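You operate a simulated robot arm through the tools that you are given. There is no shell and no other tool.

You are at the controls of a simulated robot arm. One attempt, no reset.

## Task
Gauge the black guide roller and stand the matching end cap on it.
Fine: open the jaw; the cap of that size.

The check looks at the end state, three seconds after you hand in, the way a careful person would. Anything else that was tipped, shoved, dropped, spilled or broken makes it a failure. Lids that push on must go on centred and level and be pressed home; caps that screw on are set level and turned clockwise until they are tight.

## Robot
A 7-joint arm with a two-finger gripper, fixed in place. Base frame: the origin is at the foot of the arm, x ahead of it, y to its left, z up; the work surface is at about z = 0. Lengths are in mm, angles in rad, forces in N, time in s.
With the tool pointing down near the work surface it reaches from about 220 to 560 mm from the base axis. Its first joint turns from -2.897 to 2.897 rad. Payload 1.2 kg.
The tool frame sits at the grasp point between the pads (the TCP): z along the fingers, y along the line on which they close. The tips reach 22 mm beyond it. The gripper opens to 92 mm; its body begins 65 mm behind the TCP.
Orientation is told as [roll, pitch, yaw] about the base's x, y, z axes, in that order, counted from this pose: with the fingers straight down and closing along the base's y, the tool's x points along the base's -x, its y along +y and its z along -z.

## Interface
- The arm moves only by the tool send_rows. Its argument "steps" is one flat list of numbers, 7 for each row, row after row: the opening, from 0 (shut) to 1 (fully open), then the shift along the tool's x, y, z in units of 300 mm (1.0 is 300 mm), then the turn, a rotation vector about the tool's x, y, z in units of 180 degrees (1.0 is 180 degrees). In form: [claw, dx, dy, dz, ax, ay, az, claw, dx, dy, dz, ax, ay, az, ...]. A call has 1 to 20 rows; each row is the pose to reach, as a shift and turn from the pose commanded when the call began, along the tool's axes at that moment. A call with a number of a shift or a turn outside -1 to 1 is refused whole. Rows are played at 5 a second. More than 50 mm and 0.15 rad between two rows, or a gripper value outside its range, and nothing of the call is played. A pose out of reach is approached as far as the arm can. The call stops where the force on the tool passes 50 N (or 10 N more than at its start, if that is more) or the arm is blocked; 0.2 s more then pass. Each finger travels about 143.6 mm/s and halts on what it meets, pressing with about 26 N; the grip force reading is that of the motor and also rises with nothing between the fingers. The clock runs only during rows and for 0.2 s after the last one: add rows that repeat a pose to give the fingers time. It gives the time, the measured TCP pose, the force on the tool (base axes), the opening and the grip force at its end, in the units of the frame above (readings bear some noise), with the torque about the TCP (base axes, N m) and any sound that the robot's microphone picked up.
- Cameras (640 x 400 px; columns grow to the right, rows downward): "scene" is fixed at [401.9, -670.9, 580.8]; the picture's right is [0.83, 0.56, 0.00], its down [0.39, -0.57, -0.72] and it looks along [-0.40, 0.60, -0.69] (base axes); focal length 321 px, centre (320, 200). "wrist" rides on the gripper at [71, 19, -102] in the tool frame; the picture's right is [-0.26, 0.97, 0.00], its down [-0.75, -0.20, -0.63] and it looks along [-0.60, -0.16, 0.78] (tool axes); focal length 280 px, centre (320, 200). There is no depth. A picture from a camera that has moved, and an enlarged one, comes with that camera's place and axes in the base frame and with its lens. The place of the scene camera against the robot may be out by one fixed shift of up to 25 mm in any direction.
- capture(camera): a new picture of that camera. No time passes.
- close_up(camera, box): a new picture of the part [left, top, right, bottom] of that camera's present view, enlarged. No time passes.
- finish_job(): hands the job in; it is judged then, once.

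Places have to be worked out from the pictures, the camera data and where the tool is seen. Open the gripper and draw the arm clear of the work before you hand the job in, unless the task says otherwise.

The tools are called after "Emit:" as name(argument=value, ...) on one line, values as JSON. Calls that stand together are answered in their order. send_rows: Moves the arm, as the interface text tells. Its arguments: {"type":"object","properties":{"steps":{"type":"array"}},"required":["steps"]} The other tools are called the same way: capture (camera) takes a picture; close_up (camera, box) takes an enlarged picture of a part of a camera's view; finish_job () hands the job in.

At the start:

```text
clock: 0.0
position: [187.4, -268.9, 271.6]
tool_rot: [-0.003, 0.0, -0.001]
force: [-0.4, 0.3, 0.0]
torque: [-0.03, 0.01, 0.02]
grip_width: 92.1
grasp_force: 0.0
```

scene: 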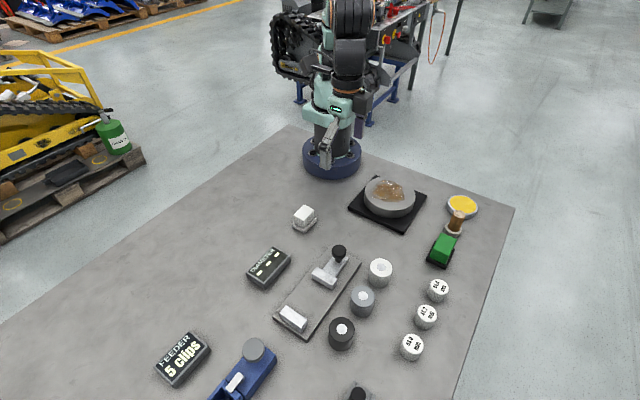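
wrist: 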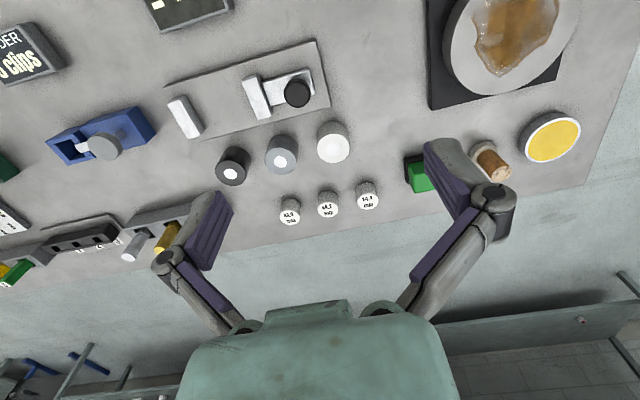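

The scene shows three rollers (white, grey, black) and three marked caps near them. I'll take enlarged views to read the labels and look at the fixture.

Emit:
close_up(camera="scene", box=[260, 230, 480, 368])

Emit:
close_up(camera="wrist", box=[200, 110, 400, 235])

Emit:
close_up(camera="scene", box=[140, 300, 440, 400])

Emit:
close_up(camera="wrist", box=[0, 0, 340, 260])

```text
2.90 times, centred on (370, 299) of scene
camera zoom: at [401.9, -670.9, 580.8], right [0.83, 0.56, 0.0], down [0.39, -0.57, -0.72], along [-0.4, 0.6, -0.69], focal length 931 px, centre (175, -87)
```

zoom: 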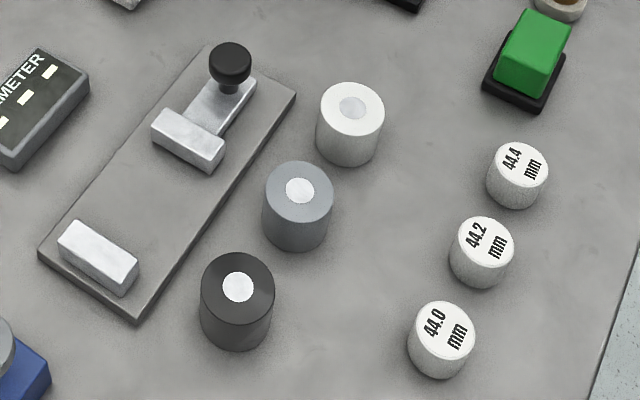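

```text
3.20 times, centred on (300, 172) of wrist
camera zoom: at [115.8, -250.5, 373.8], right [0.26, 0.97, 0.0], down [0.75, -0.2, 0.63], along [0.6, -0.16, -0.78], focal length 897 px, centre (384, 288)
```

zoom: 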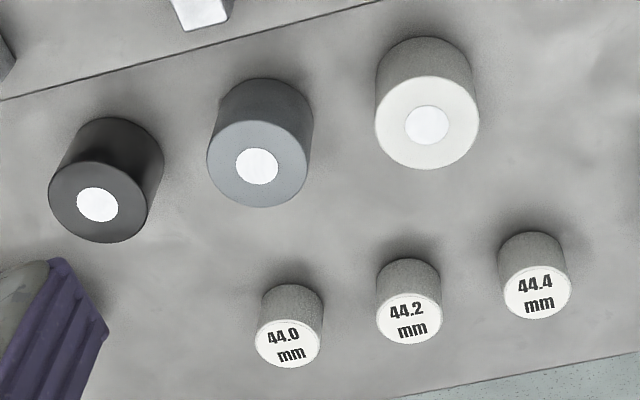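

```text
2.13 times, centred on (290, 350) of scene
camera zoom: at [401.9, -670.9, 580.8], right [0.83, 0.56, 0.0], down [0.39, -0.57, -0.72], along [-0.4, 0.6, -0.69], focal length 685 px, centre (384, -120)
```

zoom: 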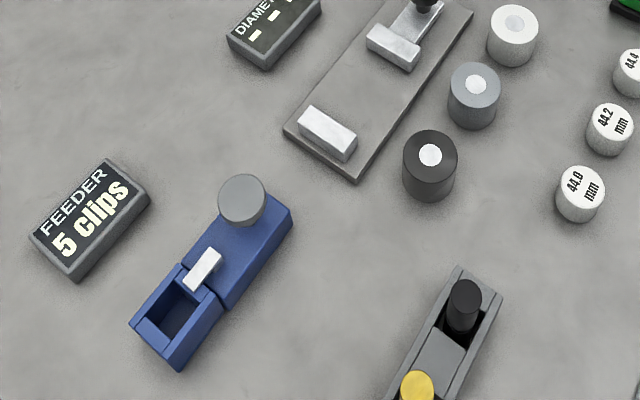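

```text
1.54 times, centred on (170, 130) of wrist
camera zoom: at [115.8, -250.5, 373.8], right [0.26, 0.97, 0.0], down [0.75, -0.2, 0.63], along [0.6, -0.16, -0.78], focal length 431 px, centre (551, 308)
```

zoom: 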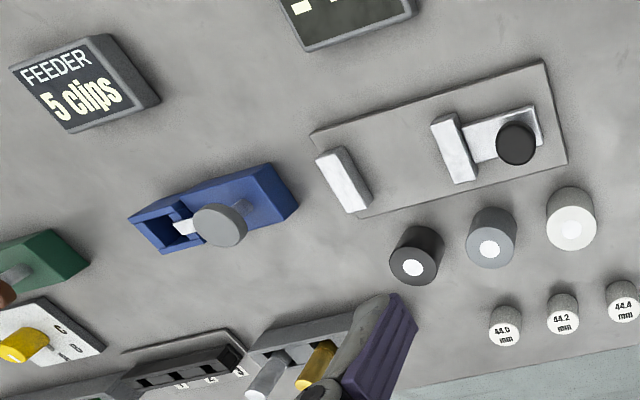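

Rollers are about 44 mm in diameter and the caps are marked 44.0, 44.2 and 44.4. I'll look closely at the gauge and its display.

Emit:
close_up(camera="wrist", box=[150, 30, 340, 150])

Emit:
close_up(camera="scene", box=[240, 230, 370, 340])

Emit:
close_up(camera="scene", box=[240, 240, 300, 295])

Emit:
close_up(camera="scene", box=[280, 160, 500, 290])

```text
3.33 times, centred on (245, 90) of wrist
camera zoom: at [115.8, -250.5, 373.8], right [0.26, 0.97, 0.0], down [0.75, -0.2, 0.63], along [0.6, -0.16, -0.78], focal length 935 px, centre (570, 567)
```

zoom: 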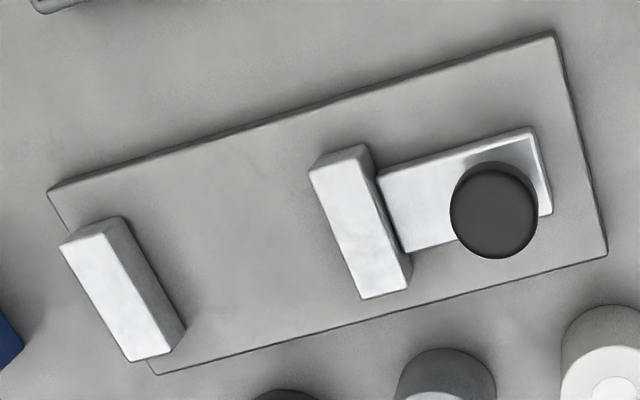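

```text
3.64 times, centred on (305, 285) of scene
camera zoom: at [401.9, -670.9, 580.8], right [0.83, 0.56, 0.0], down [0.39, -0.57, -0.72], along [-0.4, 0.6, -0.69], focal length 1168 px, centre (374, -109)
```

zoom: 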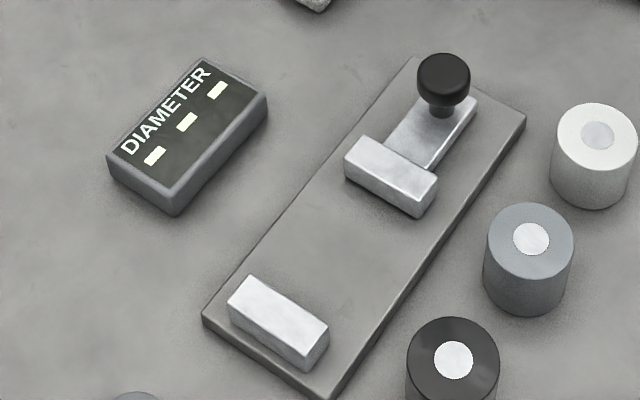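

```text
7.27 times, centred on (270, 268) of scene
camera zoom: at [401.9, -670.9, 580.8], right [0.83, 0.56, 0.0], down [0.39, -0.57, -0.72], along [-0.4, 0.6, -0.69], focal length 2336 px, centre (684, -291)
```

zoom: 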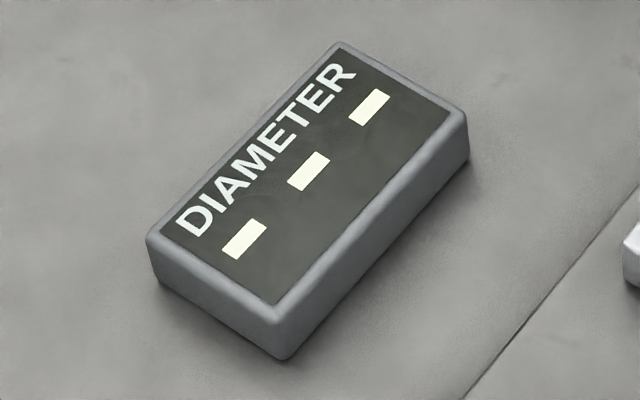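

```text
2.91 times, centred on (390, 225) of scene
camera zoom: at [401.9, -670.9, 580.8], right [0.83, 0.56, 0.0], down [0.39, -0.57, -0.72], along [-0.4, 0.6, -0.69], focal length 935 px, centre (116, 127)
```

zoom: 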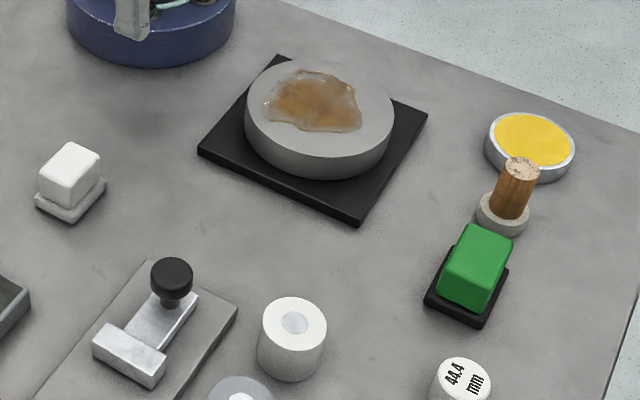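

The gauge is a plate with a fixed jaw at about y=-446 and a sliding jaw at about y=-364 with a knob at about (209,-302); the display reads "- - -". The black roller is at about (288,-425). I'll move high above it, turning the tool -90° so the fingers close along x, to get a closer look.

Emit:
send_rows(steps=[1, -0.0279, -0.0433, 0.0194, 0, 0, 0.0417, 1, -0.0559, -0.0867, 0.0389, 0, 0, 0.0833, 1, -0.0838, -0.13, 0.0583, 0, 0, 0.125, 1, -0.1118, -0.1733, 0.0778, 0, 0, 0.1667, 1, -0.1397, -0.2167, 0.0972, 0, 0, 0.2083, 1, -0.1677, -0.26, 0.1167, 0, 0, 0.25, 1, -0.1956, -0.3033, 0.1361, 0, 0, 0.2917, 1, -0.2235, -0.3467, 0.1556, 0, 0, 0.3333, 1, -0.2515, -0.39, 0.175, 0, 0, 0.375, 1, -0.2794, -0.4333, 0.1944, 0, 0, 0.4167, 1, -0.3074, -0.4767, 0.2139, 0, 0, 0.4583, 1, -0.3353, -0.52, 0.2333, 0, 0, 0.5, 1, -0.3353, -0.52, 0.2333, 0, 0, 0.5])

```text
clock: 2.8
position: [288.6, -425.0, 201.0]
tool_rot: [0.0, 0.001, -1.573]
force: [0.8, 0.0, -0.4]
torque: [0.02, 0.01, -0.02]
grip_width: 91.9
grasp_force: 0.0
```

The arm is at (288.6,-425,201) with yaw -90°. I'll take both views now.

Emit:
capture(camera="wrist")

Emit:
capture(camera="scene")

```text
taken
camera wrist: at [307.0, -355.3, 303.4], right [0.96, -0.26, 0.0], down [-0.21, -0.75, 0.62], along [-0.16, -0.6, -0.78], focal length 280 px, centre (320, 200)
```

wrist: 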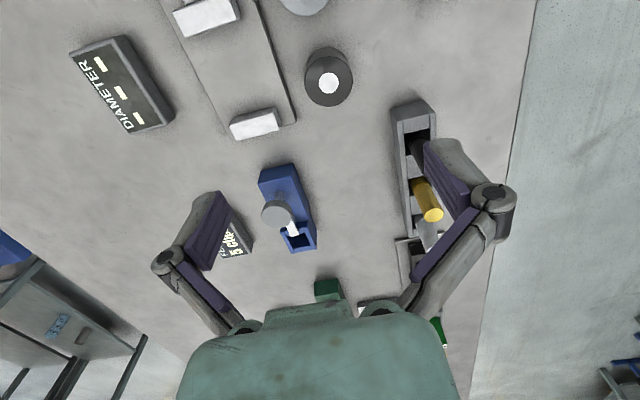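

```text
taken
```

scene: 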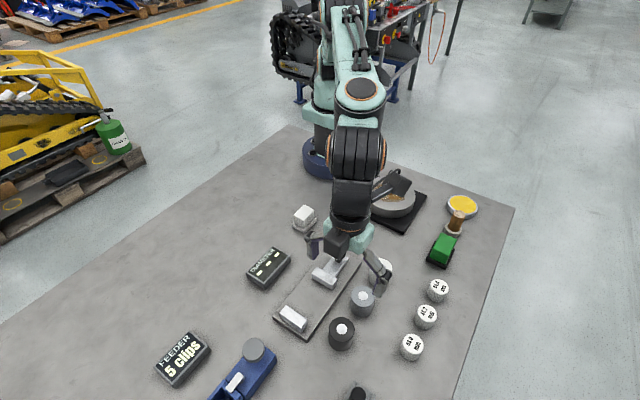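

The roller appears at about (295,-431), with its top near z≈36–40 once both wrist views are combined. I'll zoom in to refine this.

Emit:
close_up(camera="wrist", box=[220, 20, 380, 140])

Emit:
close_up(camera="wrist", box=[60, 0, 220, 140])

```text
3.33 times, centred on (300, 80) of wrist
camera zoom: at [307.0, -355.3, 303.4], right [0.96, -0.26, 0.0], down [-0.21, -0.75, 0.62], along [-0.16, -0.6, -0.78], focal length 935 px, centre (387, 600)
```

zoom: 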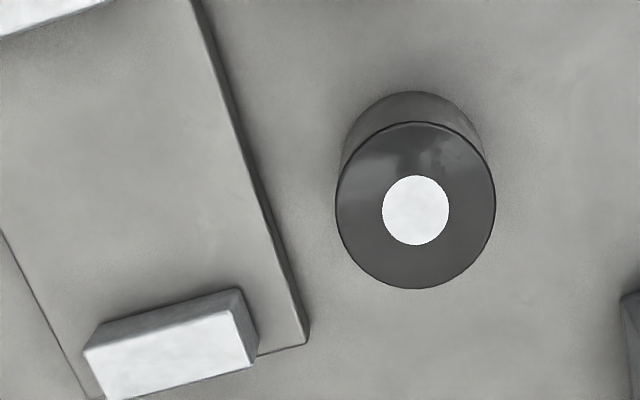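

```text
2.86 times, centred on (140, 70) of wrist
camera zoom: at [307.0, -355.3, 303.4], right [0.96, -0.26, 0.0], down [-0.21, -0.75, 0.62], along [-0.16, -0.6, -0.78], focal length 801 px, centre (834, 571)
```

zoom: 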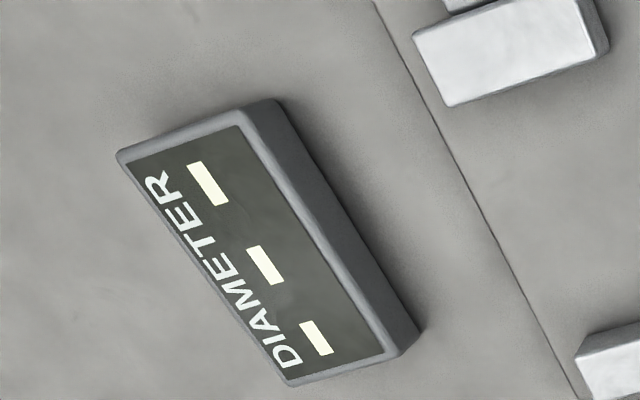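

The refined roller position is (295.3,-430.0), about 34 mm tall and 44 mm across; the plate top is z≈6 and the jaw block tops are about z 28. I'll centre over the roller and descend to z≈90 to check alignment.

Emit:
send_rows(steps=[1, -0.0033, 0.0046, 0.0733, 0, 0, 0, 1, -0.0067, 0.0092, 0.1467, 0, 0, 0, 1, -0.01, 0.0138, 0.22, 0, 0, 0, 1, -0.0134, 0.0184, 0.2933, 0, 0, 0, 1, -0.0167, 0.023, 0.3667, 0, 0, 0, 1, -0.0167, 0.023, 0.3667, 0, 0, 0])

Emit:
capture(camera="wrist")

Emit:
capture(camera="scene")

```text
clock: 4.2
position: [296.3, -429.6, 92.0]
tool_rot: [0.0, 0.0, -1.568]
force: [0.6, 0.8, -0.3]
torque: [-0.02, -0.02, 0.02]
grip_width: 91.7
grasp_force: 0.0
```

```text
taken
camera wrist: at [314.1, -359.7, 193.8], right [0.97, -0.26, 0.0], down [-0.2, -0.75, 0.62], along [-0.16, -0.6, -0.78], focal length 280 px, centre (320, 200)
```

wrist: 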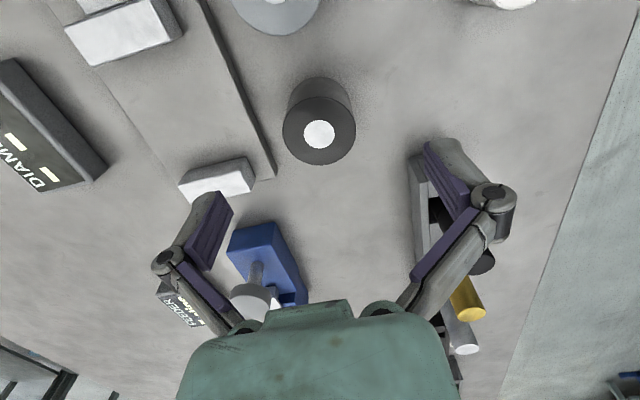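

```text
taken
```

scene: 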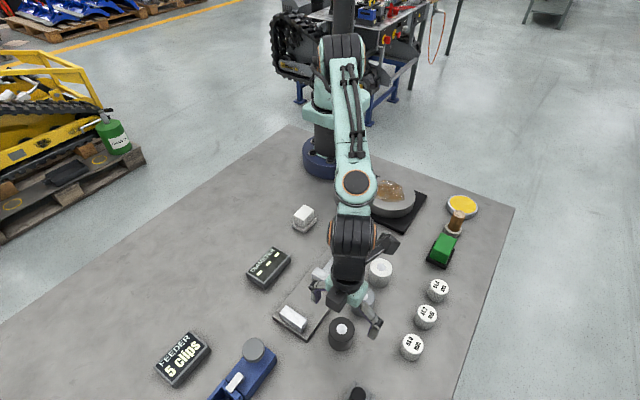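

The roller sits nearly under the TCP. I'll zoom in to refine the last millimetres before descending.

Emit:
close_up(camera="wrist", box=[260, 60, 380, 180])

Emit:
close_up(camera="wrist", box=[140, 100, 520, 300])

```text
3.33 times, centred on (320, 120) of wrist
camera zoom: at [314.1, -359.7, 193.8], right [0.97, -0.26, 0.0], down [-0.2, -0.75, 0.62], along [-0.16, -0.6, -0.78], focal length 935 px, centre (320, 467)
```

zoom: 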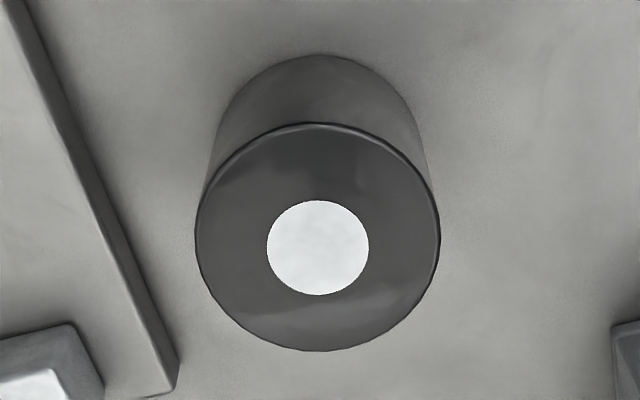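

```text
1.68 times, centred on (330, 200) of wrist
camera zoom: at [314.1, -359.7, 193.8], right [0.97, -0.26, 0.0], down [-0.2, -0.75, 0.62], along [-0.16, -0.6, -0.78], focal length 472 px, centre (303, 200)
```

zoom: 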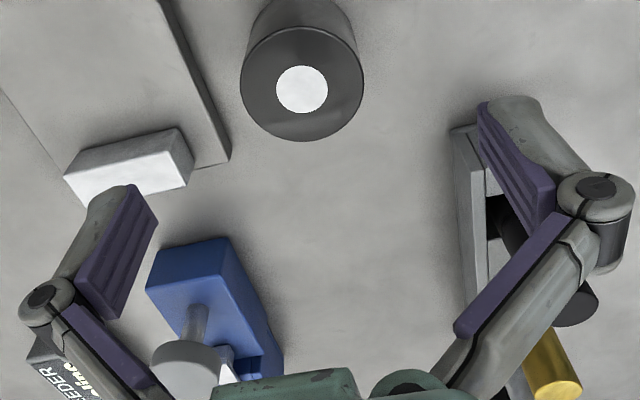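

The TCP is within 1 mm of the roller centre. I'll narrow the fingers to about 60 mm to stay clear of the gauge block and descend to TCP z≈30 (tips at about 8 mm).

Emit:
send_rows(steps=[0.65, -0.0023, -0.001, 0, 0, 0, 0, 0.65, -0.0023, -0.001, 0.04, 0, 0, 0, 0.65, -0.0023, -0.001, 0.08, 0, 0, 0, 0.65, -0.0023, -0.001, 0.12, 0, 0, 0, 0.65, -0.0023, -0.001, 0.16, 0, 0, 0, 0.65, -0.0023, -0.001, 0.19, 0, 0, 0, 0.65, -0.0023, -0.001, 0.2067, 0, 0, 0, 0.65, -0.0023, -0.001, 0.2067, 0, 0, 0])

Emit:
capture(camera="wrist")

Emit:
close_up(camera="scene", box=[260, 230, 480, 368])

```text
clock: 6.0
position: [294.1, -431.2, 28.8]
tool_rot: [-0.001, 0.0, -1.57]
force: [-1.2, -0.6, -0.3]
torque: [0.04, -0.02, 0.01]
grip_width: 59.6
grasp_force: 0.1
```

```text
taken
camera wrist: at [313.1, -360.7, 131.9], right [0.97, -0.26, 0.0], down [-0.2, -0.75, 0.62], along [-0.16, -0.6, -0.78], focal length 280 px, centre (320, 200)
```

wrist: 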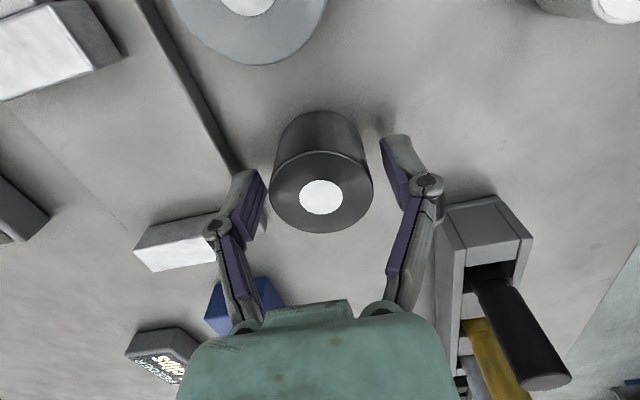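

```text
2.90 times, centred on (370, 299) of scene
camera zoom: at [401.9, -670.9, 580.8], right [0.83, 0.56, 0.0], down [0.39, -0.57, -0.72], along [-0.4, 0.6, -0.69], focal length 931 px, centre (175, -87)
```

zoom: 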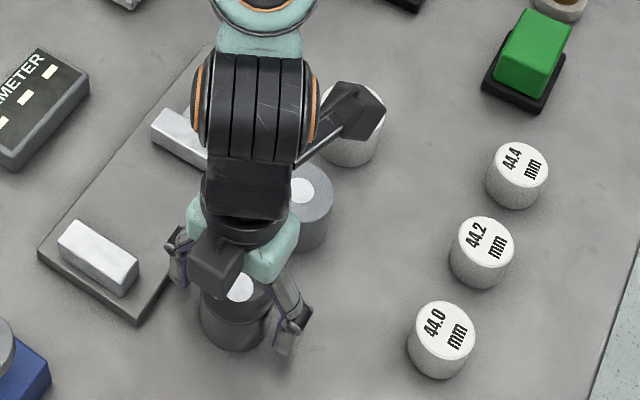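

The fingers straddle the roller cleanly, so I'll close on it and give the fingers time to settle.

Emit:
send_rows(steps=[0.35, 0, 0, 0, 0, 0, 0, 0.35, 0, 0, 0, 0, 0, 0, 0.35, 0, 0, 0, 0, 0, 0, 0.35, 0, 0, 0, 0, 0, 0])

Emit:
capture(camera="wrist")

```text
clock: 7.0
position: [295.0, -430.6, 30.3]
tool_rot: [0.001, 0.0, -1.567]
force: [0.3, 2.2, 10.6]
torque: [0.07, 0.01, -0.01]
grip_width: 43.3
grasp_force: 25.6
```

```text
taken
camera wrist: at [313.2, -360.8, 132.5], right [0.97, -0.26, 0.0], down [-0.2, -0.75, 0.63], along [-0.16, -0.6, -0.78], focal length 280 px, centre (320, 200)
```

wrist: 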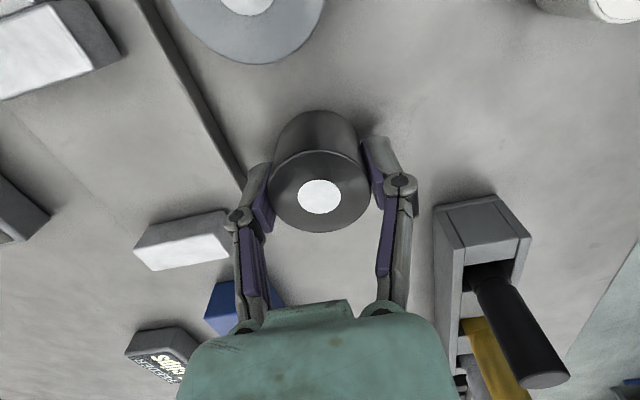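

The roller is gripped (width ≈43–44, force 25.6 N). I'll lift it gently by 55 mm.

Emit:
send_rows(steps=[0.35, 0, 0, -0.02, 0, 0, 0, 0.35, 0, 0, -0.05, 0, 0, 0, 0.35, 0, 0, -0.09, 0, 0, 0, 0.35, 0, 0, -0.14, 0, 0, 0, 0.35, 0, 0, -0.1833, 0, 0, 0, 0.35, 0, 0, -0.1833, 0, 0, 0])

Emit:
capture(camera="wrist")

Emit:
close_up(camera="scene", box=[260, 230, 480, 368])

```text
clock: 8.4
position: [294.4, -430.3, 84.9]
tool_rot: [-0.001, -0.001, -1.571]
force: [-0.1, 0.0, -1.7]
torque: [0.0, -0.02, -0.01]
grip_width: 43.1
grasp_force: 26.4
```

```text
taken
camera wrist: at [313.0, -360.4, 186.9], right [0.97, -0.26, 0.0], down [-0.2, -0.75, 0.62], along [-0.16, -0.6, -0.78], focal length 280 px, centre (320, 200)
```

wrist: 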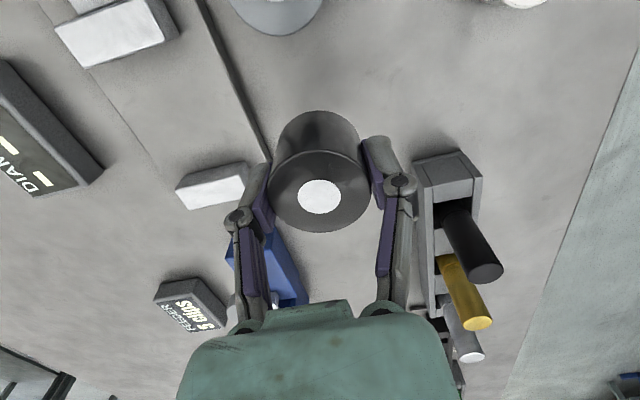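

```text
2.90 times, centred on (370, 299) of scene
camera zoom: at [401.9, -670.9, 580.8], right [0.83, 0.56, 0.0], down [0.39, -0.57, -0.72], along [-0.4, 0.6, -0.69], focal length 931 px, centre (175, -87)
```

zoom: 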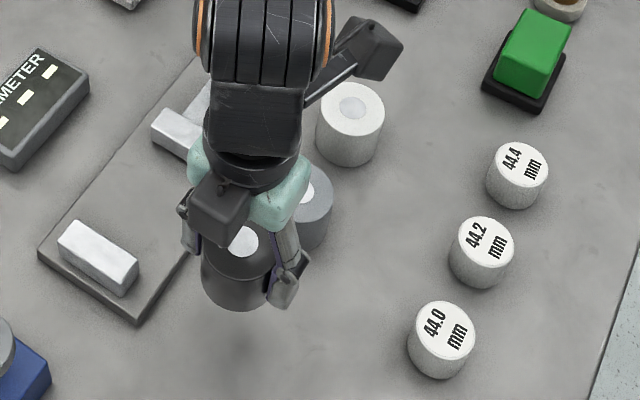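

The roller is held level. I'll carry it over the gauge to about (209.5,-421) at this height and then check alignment against the jaws.

Emit:
send_rows(steps=[0.35, 0.006, -0.0567, 0, 0, 0, 0, 0.35, 0.012, -0.1133, 0, 0, 0, 0, 0.35, 0.018, -0.17, 0, 0, 0, 0, 0.35, 0.024, -0.2267, 0, 0, 0, 0, 0.35, 0.03, -0.2833, 0, 0, 0, 0, 0.35, 0.03, -0.2833, 0, 0, 0, 0])

Emit:
capture(camera="wrist")

Emit:
close_up(camera="wrist", box=[200, 0, 440, 250])

Emit:
close_up(camera="scene", box=[240, 220, 400, 340])

```text
clock: 9.8
position: [209.9, -422.3, 85.1]
tool_rot: [0.001, 0.0, -1.57]
force: [0.1, -0.1, -2.4]
torque: [0.03, 0.03, -0.02]
grip_width: 43.2
grasp_force: 26.9
```

```text
taken
camera wrist: at [228.1, -351.7, 186.5], right [0.97, -0.26, 0.0], down [-0.2, -0.75, 0.62], along [-0.16, -0.6, -0.78], focal length 280 px, centre (320, 200)
```

wrist: 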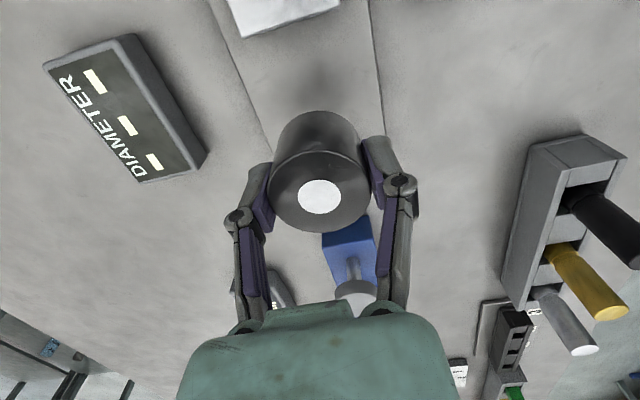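

```text
1.60 times, centred on (320, 125) of wrist
camera zoom: at [228.1, -351.7, 186.5], right [0.97, -0.26, 0.0], down [-0.2, -0.75, 0.62], along [-0.16, -0.6, -0.78], focal length 449 px, centre (320, 320)
```

zoom: 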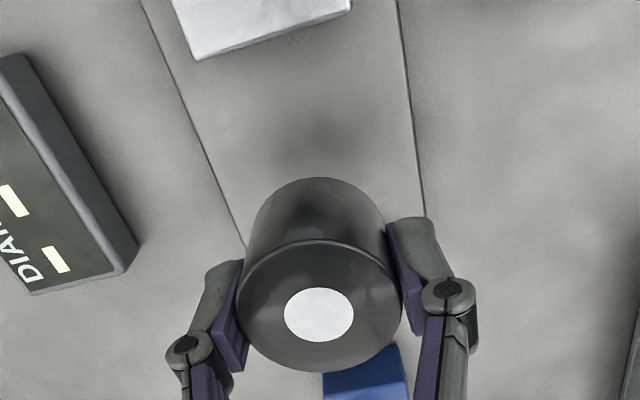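

```text
3.33 times, centred on (320, 280) of scene
camera zoom: at [401.9, -670.9, 580.8], right [0.83, 0.56, 0.0], down [0.39, -0.57, -0.72], along [-0.4, 0.6, -0.69], focal length 1071 px, centre (320, -67)
```

zoom: 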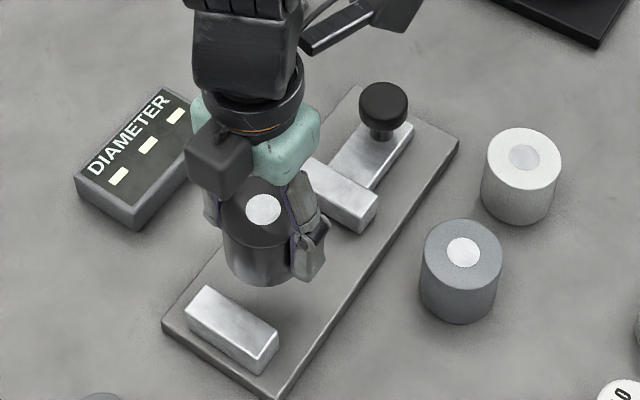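

The roller is centred over the plate in x. To keep margin from the fixed jaw I'll shift 6 mm to y≈-416 and lower until the roller bottom is just above the plate.

Emit:
send_rows(steps=[0.35, 0.021, 0, 0, 0, 0, 0, 0.35, 0.021, 0, 0.04, 0, 0, 0, 0.35, 0.021, 0, 0.08, 0, 0, 0, 0.35, 0.021, 0, 0.12, 0, 0, 0, 0.35, 0.021, 0, 0.1433, 0, 0, 0, 0.35, 0.021, 0, 0.1433, 0, 0, 0])

Emit:
close_up(camera="scene", box=[240, 220, 400, 340])

Emit:
capture(camera="wrist")

```text
clock: 11.2
position: [211.2, -415.2, 42.2]
tool_rot: [-0.001, -0.002, -1.569]
force: [-2.5, 6.7, 17.7]
torque: [0.27, 0.07, 0.0]
grip_width: 43.3
grasp_force: 26.3
```

```text
3.33 times, centred on (320, 280) of scene
camera zoom: at [401.9, -670.9, 580.8], right [0.83, 0.56, 0.0], down [0.39, -0.57, -0.72], along [-0.4, 0.6, -0.69], focal length 1071 px, centre (320, -67)
```

zoom: 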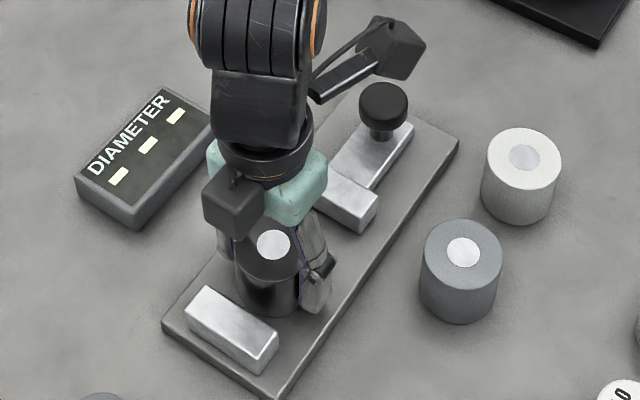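

```text
taken
camera wrist: at [228.7, -345.9, 144.4], right [0.97, -0.26, 0.0], down [-0.2, -0.75, 0.63], along [-0.16, -0.6, -0.78], focal length 280 px, centre (320, 200)
```

wrist: 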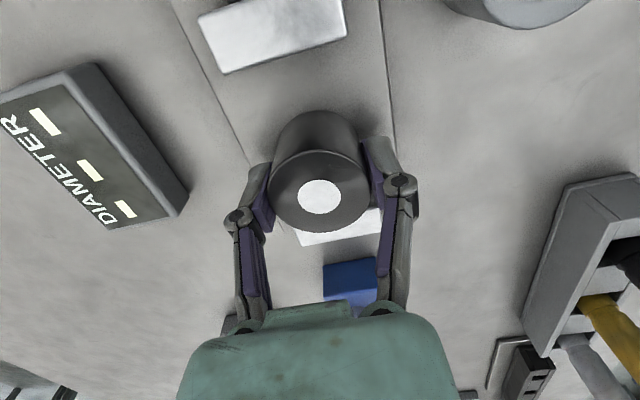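

The tool already reads 17.7 N upward with the TCP at 42 mm, so something is touching. I'll look closely before going further.

Emit:
close_up(camera="wrist", box=[220, 80, 420, 260])

Emit:
close_up(camera="scene", box=[275, 265, 335, 325])

```text
2.22 times, centred on (320, 170) of wrist
camera zoom: at [228.7, -345.9, 144.4], right [0.97, -0.26, 0.0], down [-0.2, -0.75, 0.63], along [-0.16, -0.6, -0.78], focal length 623 px, centre (320, 267)
```

zoom: 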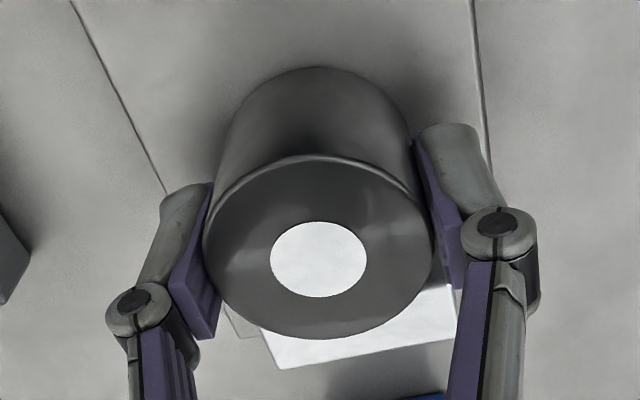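

```text
6.67 times, centred on (305, 295) of scene
camera zoom: at [401.9, -670.9, 580.8], right [0.83, 0.56, 0.0], down [0.39, -0.57, -0.72], along [-0.4, 0.6, -0.69], focal length 2142 px, centre (420, -433)
```

zoom: 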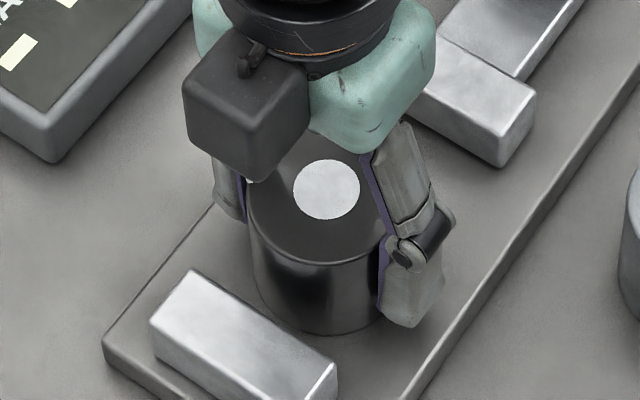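

The roller looks seated on the plate with a clear gap to the fixed jaw, so the force is plate contact. I'll ease off 0.6 mm, open, and rise.

Emit:
send_rows(steps=[0.35, 0, 0, -0.002, 0, 0, 0, 0.45, 0, 0, -0.002, 0, 0, 0, 0.52, 0, 0, -0.002, 0, 0, 0, 0.6, 0, 0, -0.002, 0, 0, 0, 0.65, 0, 0, -0.002, 0, 0, 0, 0.65, 0, 0, -0.002, 0, 0, 0])

Emit:
capture(camera="wrist")

```text
clock: 12.6
position: [209.9, -416.1, 43.0]
tool_rot: [0.0, -0.001, -1.571]
force: [0.1, 0.7, 0.9]
torque: [-0.03, 0.0, -0.01]
grip_width: 59.9
grasp_force: 0.1
```

```text
taken
camera wrist: at [228.2, -345.6, 144.2], right [0.97, -0.26, 0.0], down [-0.2, -0.75, 0.62], along [-0.16, -0.6, -0.78], focal length 280 px, centre (320, 200)
```

wrist: 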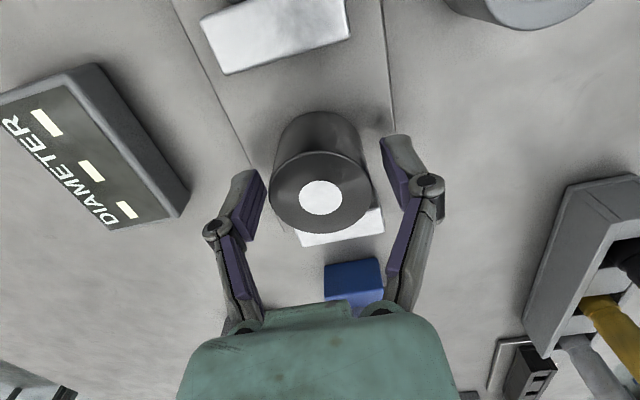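

The roller stands upright on the plate. Next I'll rise to z≈130 and move to above the sliding-jaw knob at about (209.8,-302), keeping the fingers closing along x.

Emit:
send_rows(steps=[0.65, 0, 0, -0.05, 0, 0, 0, 0.65, 0, 0, -0.12, 0, 0, 0, 0.65, 0, 0, -0.2, 0, 0, 0, 0.65, 0, 0, -0.29, 0, 0, 0, 0.65, 0.095, 0, -0.29, 0, 0, 0, 0.65, 0.19, 0, -0.29, 0, 0, 0, 0.65, 0.285, 0, -0.29, 0, 0, 0, 0.65, 0.38, 0, -0.29, 0, 0, 0, 0.65, 0.38, 0, -0.29, 0, 0, 0])

Emit:
capture(camera="wrist")

Emit:
close_up(camera="scene", box=[240, 220, 400, 340])

```text
clock: 14.6
position: [207.7, -301.9, 129.1]
tool_rot: [0.0, -0.001, -1.569]
force: [0.4, 0.3, -0.4]
torque: [-0.01, 0.02, 0.0]
grip_width: 59.7
grasp_force: 0.1
```

```text
taken
camera wrist: at [227.0, -231.2, 231.6], right [0.97, -0.26, 0.0], down [-0.2, -0.75, 0.63], along [-0.16, -0.6, -0.78], focal length 280 px, centre (320, 200)
```

wrist: 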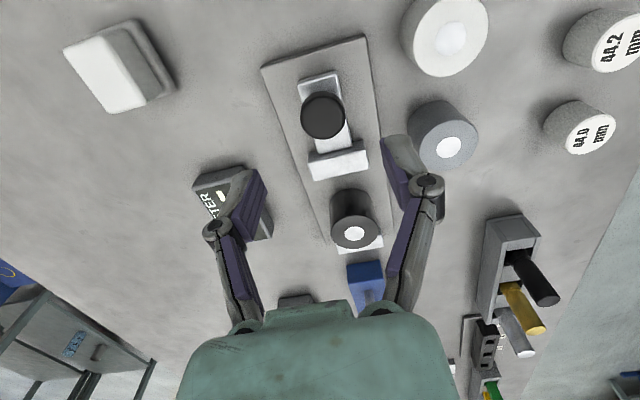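

```text
3.33 times, centred on (320, 280) of scene
camera zoom: at [401.9, -670.9, 580.8], right [0.83, 0.56, 0.0], down [0.39, -0.57, -0.72], along [-0.4, 0.6, -0.69], focal length 1071 px, centre (320, -67)
```

zoom: 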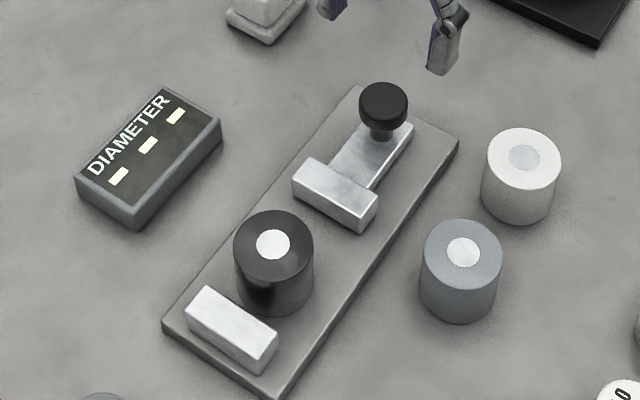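

The roller stands well placed on the gauge. I'll zoom in on the knob to align with it.

Emit:
close_up(camera="wrist", box=[250, 30, 410, 150])

Emit:
close_up(camera="wrist", box=[280, 120, 440, 260])

```text
3.33 times, centred on (330, 90) of wrist
camera zoom: at [227.0, -231.2, 231.6], right [0.97, -0.26, 0.0], down [-0.2, -0.75, 0.63], along [-0.16, -0.6, -0.78], focal length 935 px, centre (287, 567)
```

zoom: 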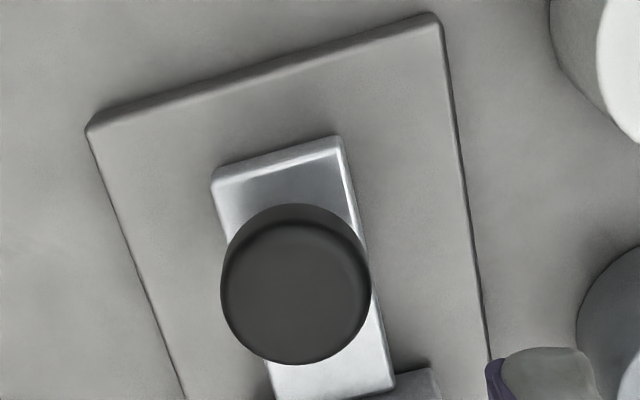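

```text
2.86 times, centred on (360, 190) of wrist
camera zoom: at [227.0, -231.2, 231.6], right [0.97, -0.26, 0.0], down [-0.2, -0.75, 0.63], along [-0.16, -0.6, -0.78], focal length 801 px, centre (206, 229)
```

zoom: 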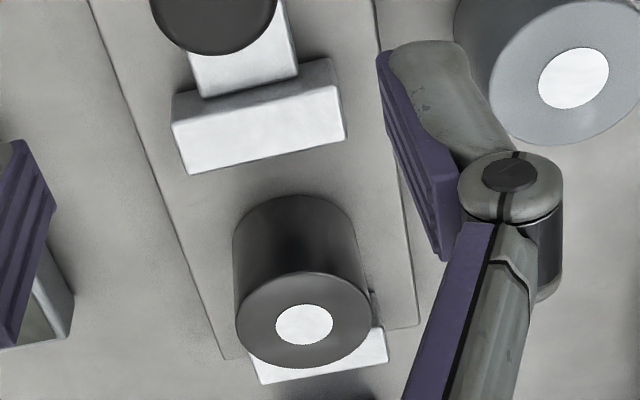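

The knob head is about 30 mm across, with its top near z≈53 at about (210,-302). I'll narrow the fingers to 46 mm, centre, and descend to TCP z≈59 so that the tips straddle the head.

Emit:
send_rows(steps=[0.5, 0.0017, 0.0067, 0, 0, 0, 0, 0.5, 0.0017, 0.0067, 0.05, 0, 0, 0, 0.5, 0.0017, 0.0067, 0.1, 0, 0, 0, 0.5, 0.0017, 0.0067, 0.15, 0, 0, 0, 0.5, 0.0017, 0.0067, 0.2, 0, 0, 0, 0.5, 0.0017, 0.0067, 0.2353, 0, 0, 0, 0.5, 0.0017, 0.0067, 0.2353, 0, 0, 0])

Emit:
capture(camera="wrist")

Emit:
close_up(camera="scene", box=[280, 200, 400, 300])

```text
clock: 16.2
position: [212.4, -301.7, 59.9]
tool_rot: [0.001, 0.0, -1.57]
force: [-0.2, 0.4, 1.5]
torque: [0.01, 0.01, 0.04]
grip_width: 46.2
grasp_force: 0.0
```

```text
taken
camera wrist: at [230.4, -230.6, 161.0], right [0.97, -0.26, 0.0], down [-0.2, -0.75, 0.63], along [-0.16, -0.6, -0.78], focal length 280 px, centre (320, 200)
```

wrist: 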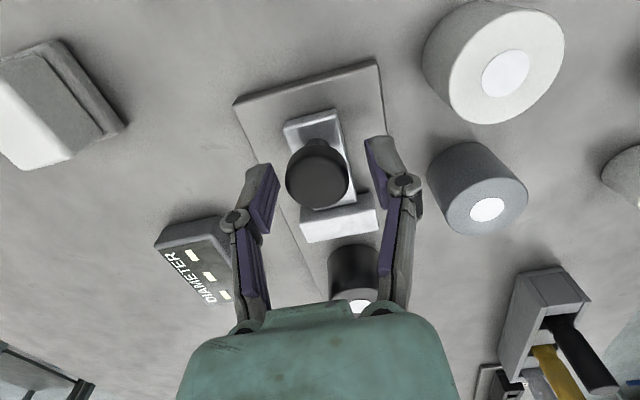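

```text
4.00 times, centred on (340, 250) of scene
camera zoom: at [401.9, -670.9, 580.8], right [0.83, 0.56, 0.0], down [0.39, -0.57, -0.72], along [-0.4, 0.6, -0.69], focal length 1285 px, centre (240, 0)
```

zoom: 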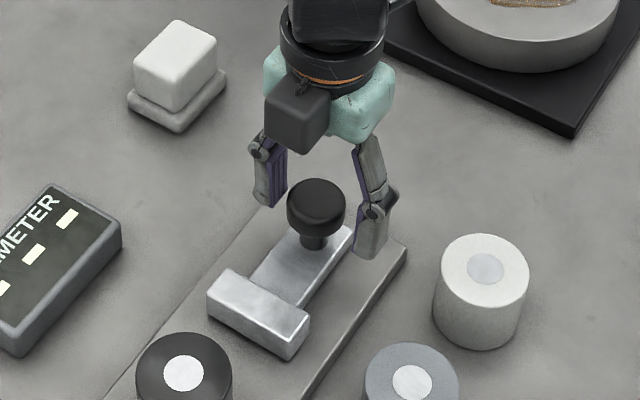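

The fingers straddle the knob head, with the knob about 1.4 mm towards -x. I'll adjust for that and grip it.

Emit:
send_rows(steps=[0.5, 0, -0.0043, 0, 0, 0, 0, 0.35, 0, -0.0043, 0, 0, 0, 0, 0.2, 0, -0.0043, 0, 0, 0, 0, 0.2, 0, -0.0043, 0, 0, 0, 0, 0.2, 0, -0.0043, 0, 0, 0, 0])

Emit:
capture(camera="wrist")

Emit:
close_up(camera="scene", box=[240, 220, 400, 340])

```text
clock: 17.4
position: [210.8, -300.5, 59.8]
tool_rot: [0.0, 0.0, -1.572]
force: [-3.8, 1.4, 3.9]
torque: [0.07, 0.05, 0.0]
grip_width: 29.2
grasp_force: 27.6
```

```text
taken
camera wrist: at [228.9, -230.7, 161.3], right [0.97, -0.26, 0.0], down [-0.2, -0.75, 0.63], along [-0.16, -0.6, -0.78], focal length 280 px, centre (320, 200)
```

wrist: 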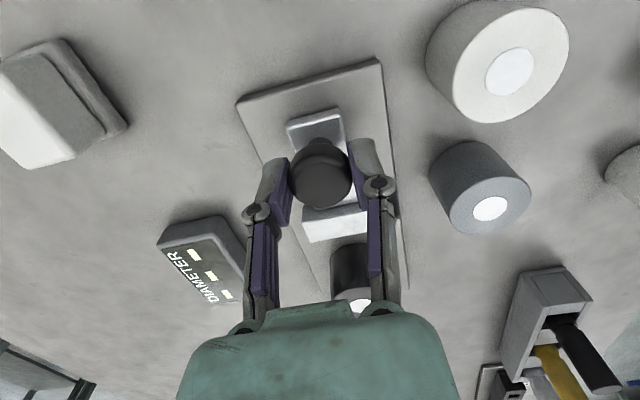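

```text
3.33 times, centred on (320, 280) of scene
camera zoom: at [401.9, -670.9, 580.8], right [0.83, 0.56, 0.0], down [0.39, -0.57, -0.72], along [-0.4, 0.6, -0.69], focal length 1071 px, centre (320, -67)
```

zoom: 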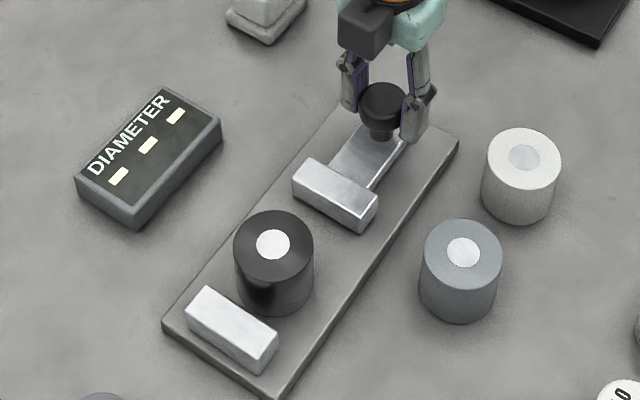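

The knob is held (29 mm, 27.6 N). I'll slide the jaw 15 mm towards the roller and check that it moves freely.

Emit:
send_rows(steps=[0.2, -0.01, -0.0043, 0, 0, 0, 0, 0.2, -0.025, -0.0043, 0, 0, 0, 0, 0.2, -0.04, -0.0043, 0, 0, 0, 0, 0.2, -0.05, -0.0043, 0, 0, 0, 0, 0.2, -0.05, -0.0043, 0, 0, 0, 0])

Emit:
close_up(camera="scene", box=[240, 220, 400, 340])

```text
clock: 18.6
position: [210.1, -317.3, 59.8]
tool_rot: [0.001, 0.001, -1.566]
force: [9.9, 0.0, -2.6]
torque: [0.15, -0.21, 0.1]
grip_width: 29.2
grasp_force: 28.0
```

```text
3.33 times, centred on (320, 280) of scene
camera zoom: at [401.9, -670.9, 580.8], right [0.83, 0.56, 0.0], down [0.39, -0.57, -0.72], along [-0.4, 0.6, -0.69], focal length 1071 px, centre (320, -67)
```

zoom: 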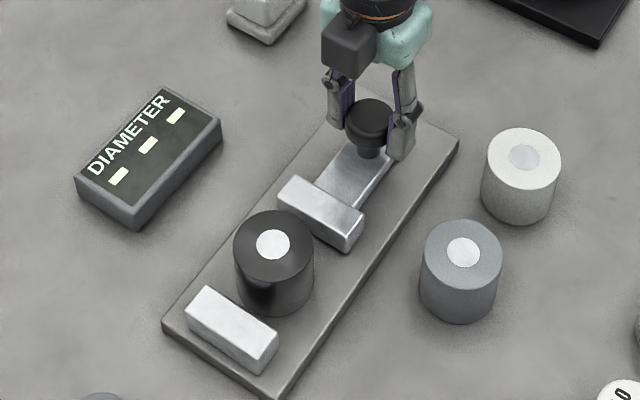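

The jaw slides freely. I accidentally repeated the x offset (9.9 N sideways), so I'll undo that while advancing another 14 mm.

Emit:
send_rows(steps=[0.2, -0.005, 0.0043, 0, 0, 0, 0, 0.2, -0.015, 0.0043, 0, 0, 0, 0, 0.2, -0.03, 0.0043, 0, 0, 0, 0, 0.2, -0.0467, 0.0043, 0, 0, 0, 0, 0.2, -0.0467, 0.0043, 0, 0, 0, 0])

Emit:
close_up(camera="scene", box=[240, 220, 400, 340])

```text
clock: 19.8
position: [210.6, -329.8, 59.1]
tool_rot: [0.0, -0.003, -1.571]
force: [1.6, 1.7, 12.8]
torque: [0.07, -0.07, -0.08]
grip_width: 29.0
grasp_force: 28.5
```

```text
3.33 times, centred on (320, 280) of scene
camera zoom: at [401.9, -670.9, 580.8], right [0.83, 0.56, 0.0], down [0.39, -0.57, -0.72], along [-0.4, 0.6, -0.69], focal length 1071 px, centre (320, -67)
```

zoom: 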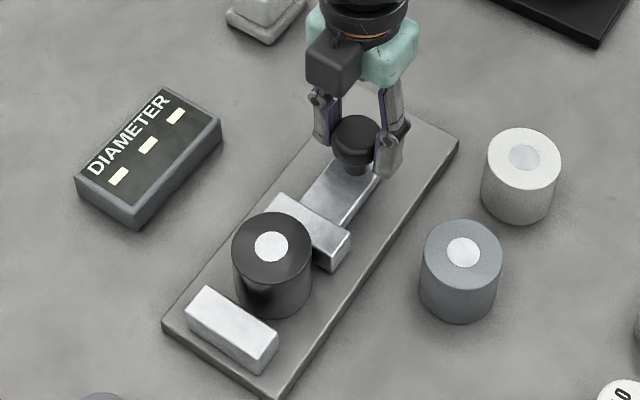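

The jaw has met the roller and begun to move it. I'll continue in small steps towards the fixed jaw, easing z slightly, and watch the display.

Emit:
send_rows(steps=[0.2, -0.004, 0, -0.0017, 0, 0, 0, 0.2, -0.008, 0, -0.0017, 0, 0, 0, 0.2, -0.012, 0, -0.0017, 0, 0, 0, 0.2, -0.0167, 0, -0.0017, 0, 0, 0, 0.2, -0.0167, 0, -0.0017, 0, 0, 0])

Emit:
close_up(camera="scene", box=[240, 220, 400, 340])

```text
clock: 21.0
position: [210.3, -334.1, 59.2]
tool_rot: [0.002, 0.003, -1.569]
force: [2.8, 0.6, 0.5]
torque: [0.05, -0.03, 0.03]
grip_width: 28.9
grasp_force: 28.3
```

```text
3.33 times, centred on (320, 280) of scene
camera zoom: at [401.9, -670.9, 580.8], right [0.83, 0.56, 0.0], down [0.39, -0.57, -0.72], along [-0.4, 0.6, -0.69], focal length 1071 px, centre (320, -67)
```

zoom: 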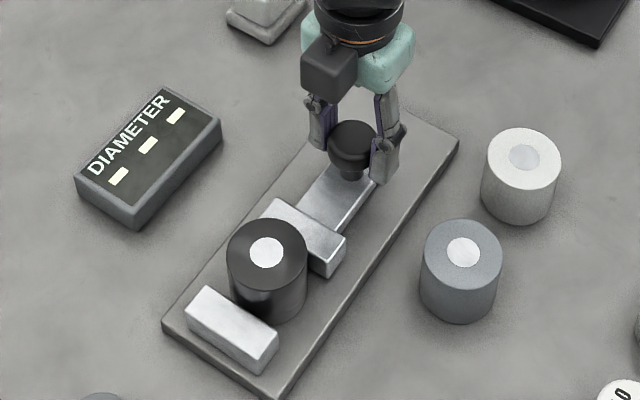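

The roller is sliding along with the jaw and the lateral force is low. I'll advance another 3 mm and then check.

Emit:
send_rows(steps=[0.2, -0.0033, 0, 0, 0, 0, 0, 0.2, -0.0067, 0, 0, 0, 0, 0, 0.2, -0.01, 0, 0, 0, 0, 0, 0.2, -0.01, 0, 0, 0, 0, 0])

Emit:
close_up(camera="scene", box=[240, 220, 400, 340])

```text
clock: 22.0
position: [210.7, -337.1, 59.8]
tool_rot: [0.001, 0.003, -1.57]
force: [3.4, 10.7, 3.3]
torque: [0.02, -0.04, 0.03]
grip_width: 29.2
grasp_force: 28.1
```

```text
3.33 times, centred on (320, 280) of scene
camera zoom: at [401.9, -670.9, 580.8], right [0.83, 0.56, 0.0], down [0.39, -0.57, -0.72], along [-0.4, 0.6, -0.69], focal length 1071 px, centre (320, -67)
```

zoom: 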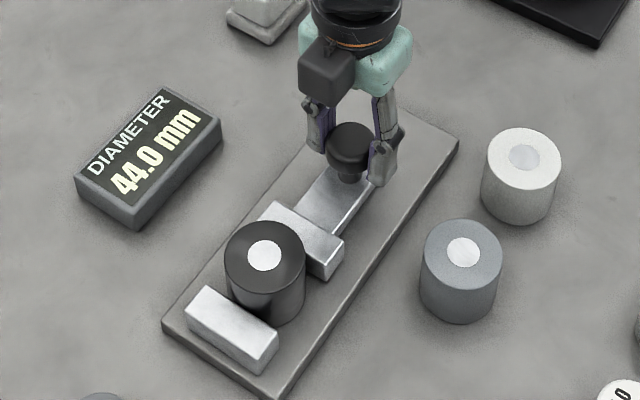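

The display now reads a diameter with a 10.7 N reaction. I'll zoom in to read it exactly, and press slightly more to confirm it is stable.

Emit:
close_up(camera="scene", box=[240, 235, 305, 295])

Emit:
send_rows(steps=[0.2, -0.0017, 0, 0, 0, 0, 0, 0.2, -0.0017, 0, 0, 0, 0, 0, 0.2, -0.0017, 0, 0, 0, 0, 0])

Emit:
close_up(camera="scene", box=[240, 235, 305, 295])

Emit:
capture(camera="wrist")

```text
6.67 times, centred on (272, 265) of scene
camera zoom: at [401.9, -670.9, 580.8], right [0.83, 0.56, 0.0], down [0.39, -0.57, -0.72], along [-0.4, 0.6, -0.69], focal length 2142 px, centre (637, -233)
```

zoom: 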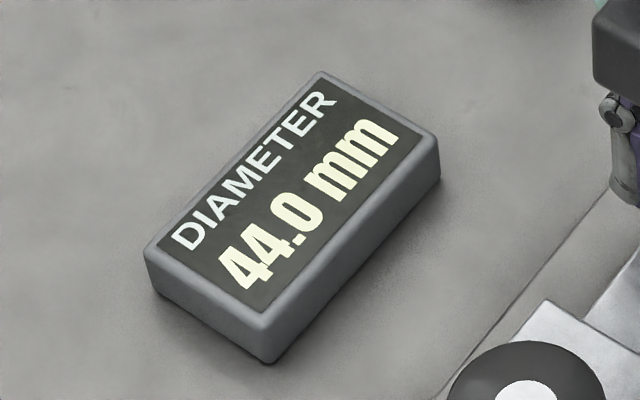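

```text
clock: 22.8
position: [210.0, -336.7, 58.9]
tool_rot: [-0.001, 0.005, -1.568]
force: [1.5, 19.2, 0.8]
torque: [0.47, 0.01, 0.02]
grip_width: 29.0
grasp_force: 27.8
```

```text
6.67 times, centred on (272, 265) of scene
camera zoom: at [401.9, -670.9, 580.8], right [0.83, 0.56, 0.0], down [0.39, -0.57, -0.72], along [-0.4, 0.6, -0.69], focal length 2142 px, centre (637, -233)
```

zoom: 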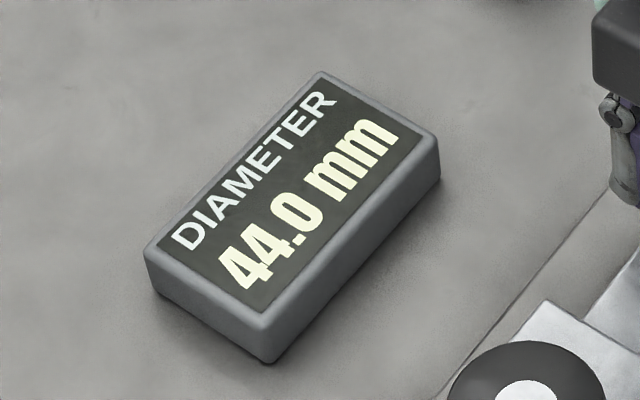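

```text
taken
camera wrist: at [228.8, -267.3, 161.4], right [0.97, -0.26, 0.0], down [-0.2, -0.76, 0.62], along [-0.16, -0.6, -0.78], focal length 280 px, centre (320, 200)
```

wrist: 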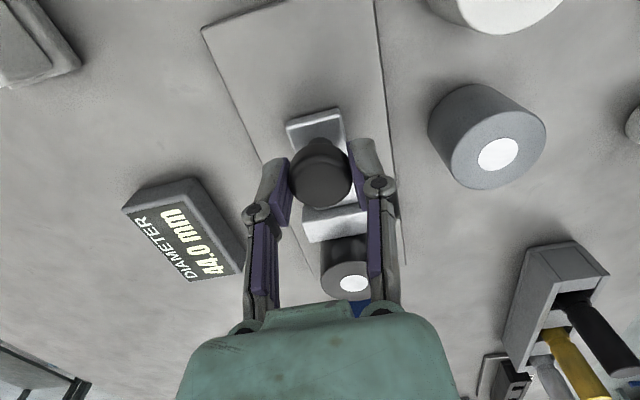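

The reading is steady at 44.0 mm, so the 44.0 cap is the match. I'll slide the jaw back open to about its start position.

Emit:
send_rows(steps=[0.2, 0.01, 0, 0, 0, 0, 0, 0.2, 0.035, 0, 0, 0, 0, 0, 0.2, 0.065, 0, 0, 0, 0, 0, 0.2, 0.095, 0, 0, 0, 0, 0, 0.2, 0.1233, 0, 0, 0, 0, 0, 0.2, 0.1233, 0, 0, 0, 0, 0])

Emit:
close_up(camera="scene", box=[240, 220, 400, 340])

```text
clock: 24.2
position: [211.3, -302.6, 58.8]
tool_rot: [0.002, -0.001, -1.57]
force: [6.8, -1.4, -8.7]
torque: [-0.41, -0.04, 0.02]
grip_width: 29.0
grasp_force: 28.0
```

```text
3.33 times, centred on (320, 280) of scene
camera zoom: at [401.9, -670.9, 580.8], right [0.83, 0.56, 0.0], down [0.39, -0.57, -0.72], along [-0.4, 0.6, -0.69], focal length 1071 px, centre (320, -67)
```

zoom: 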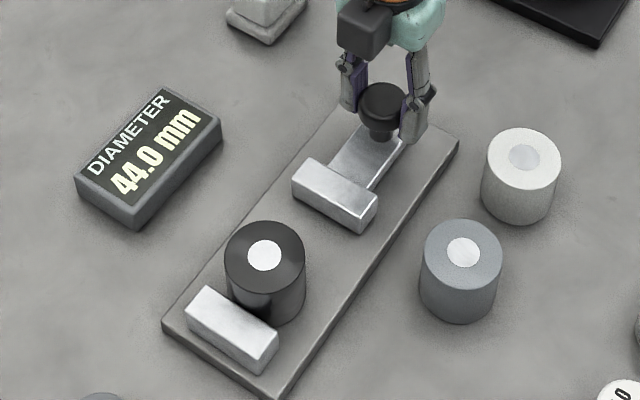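

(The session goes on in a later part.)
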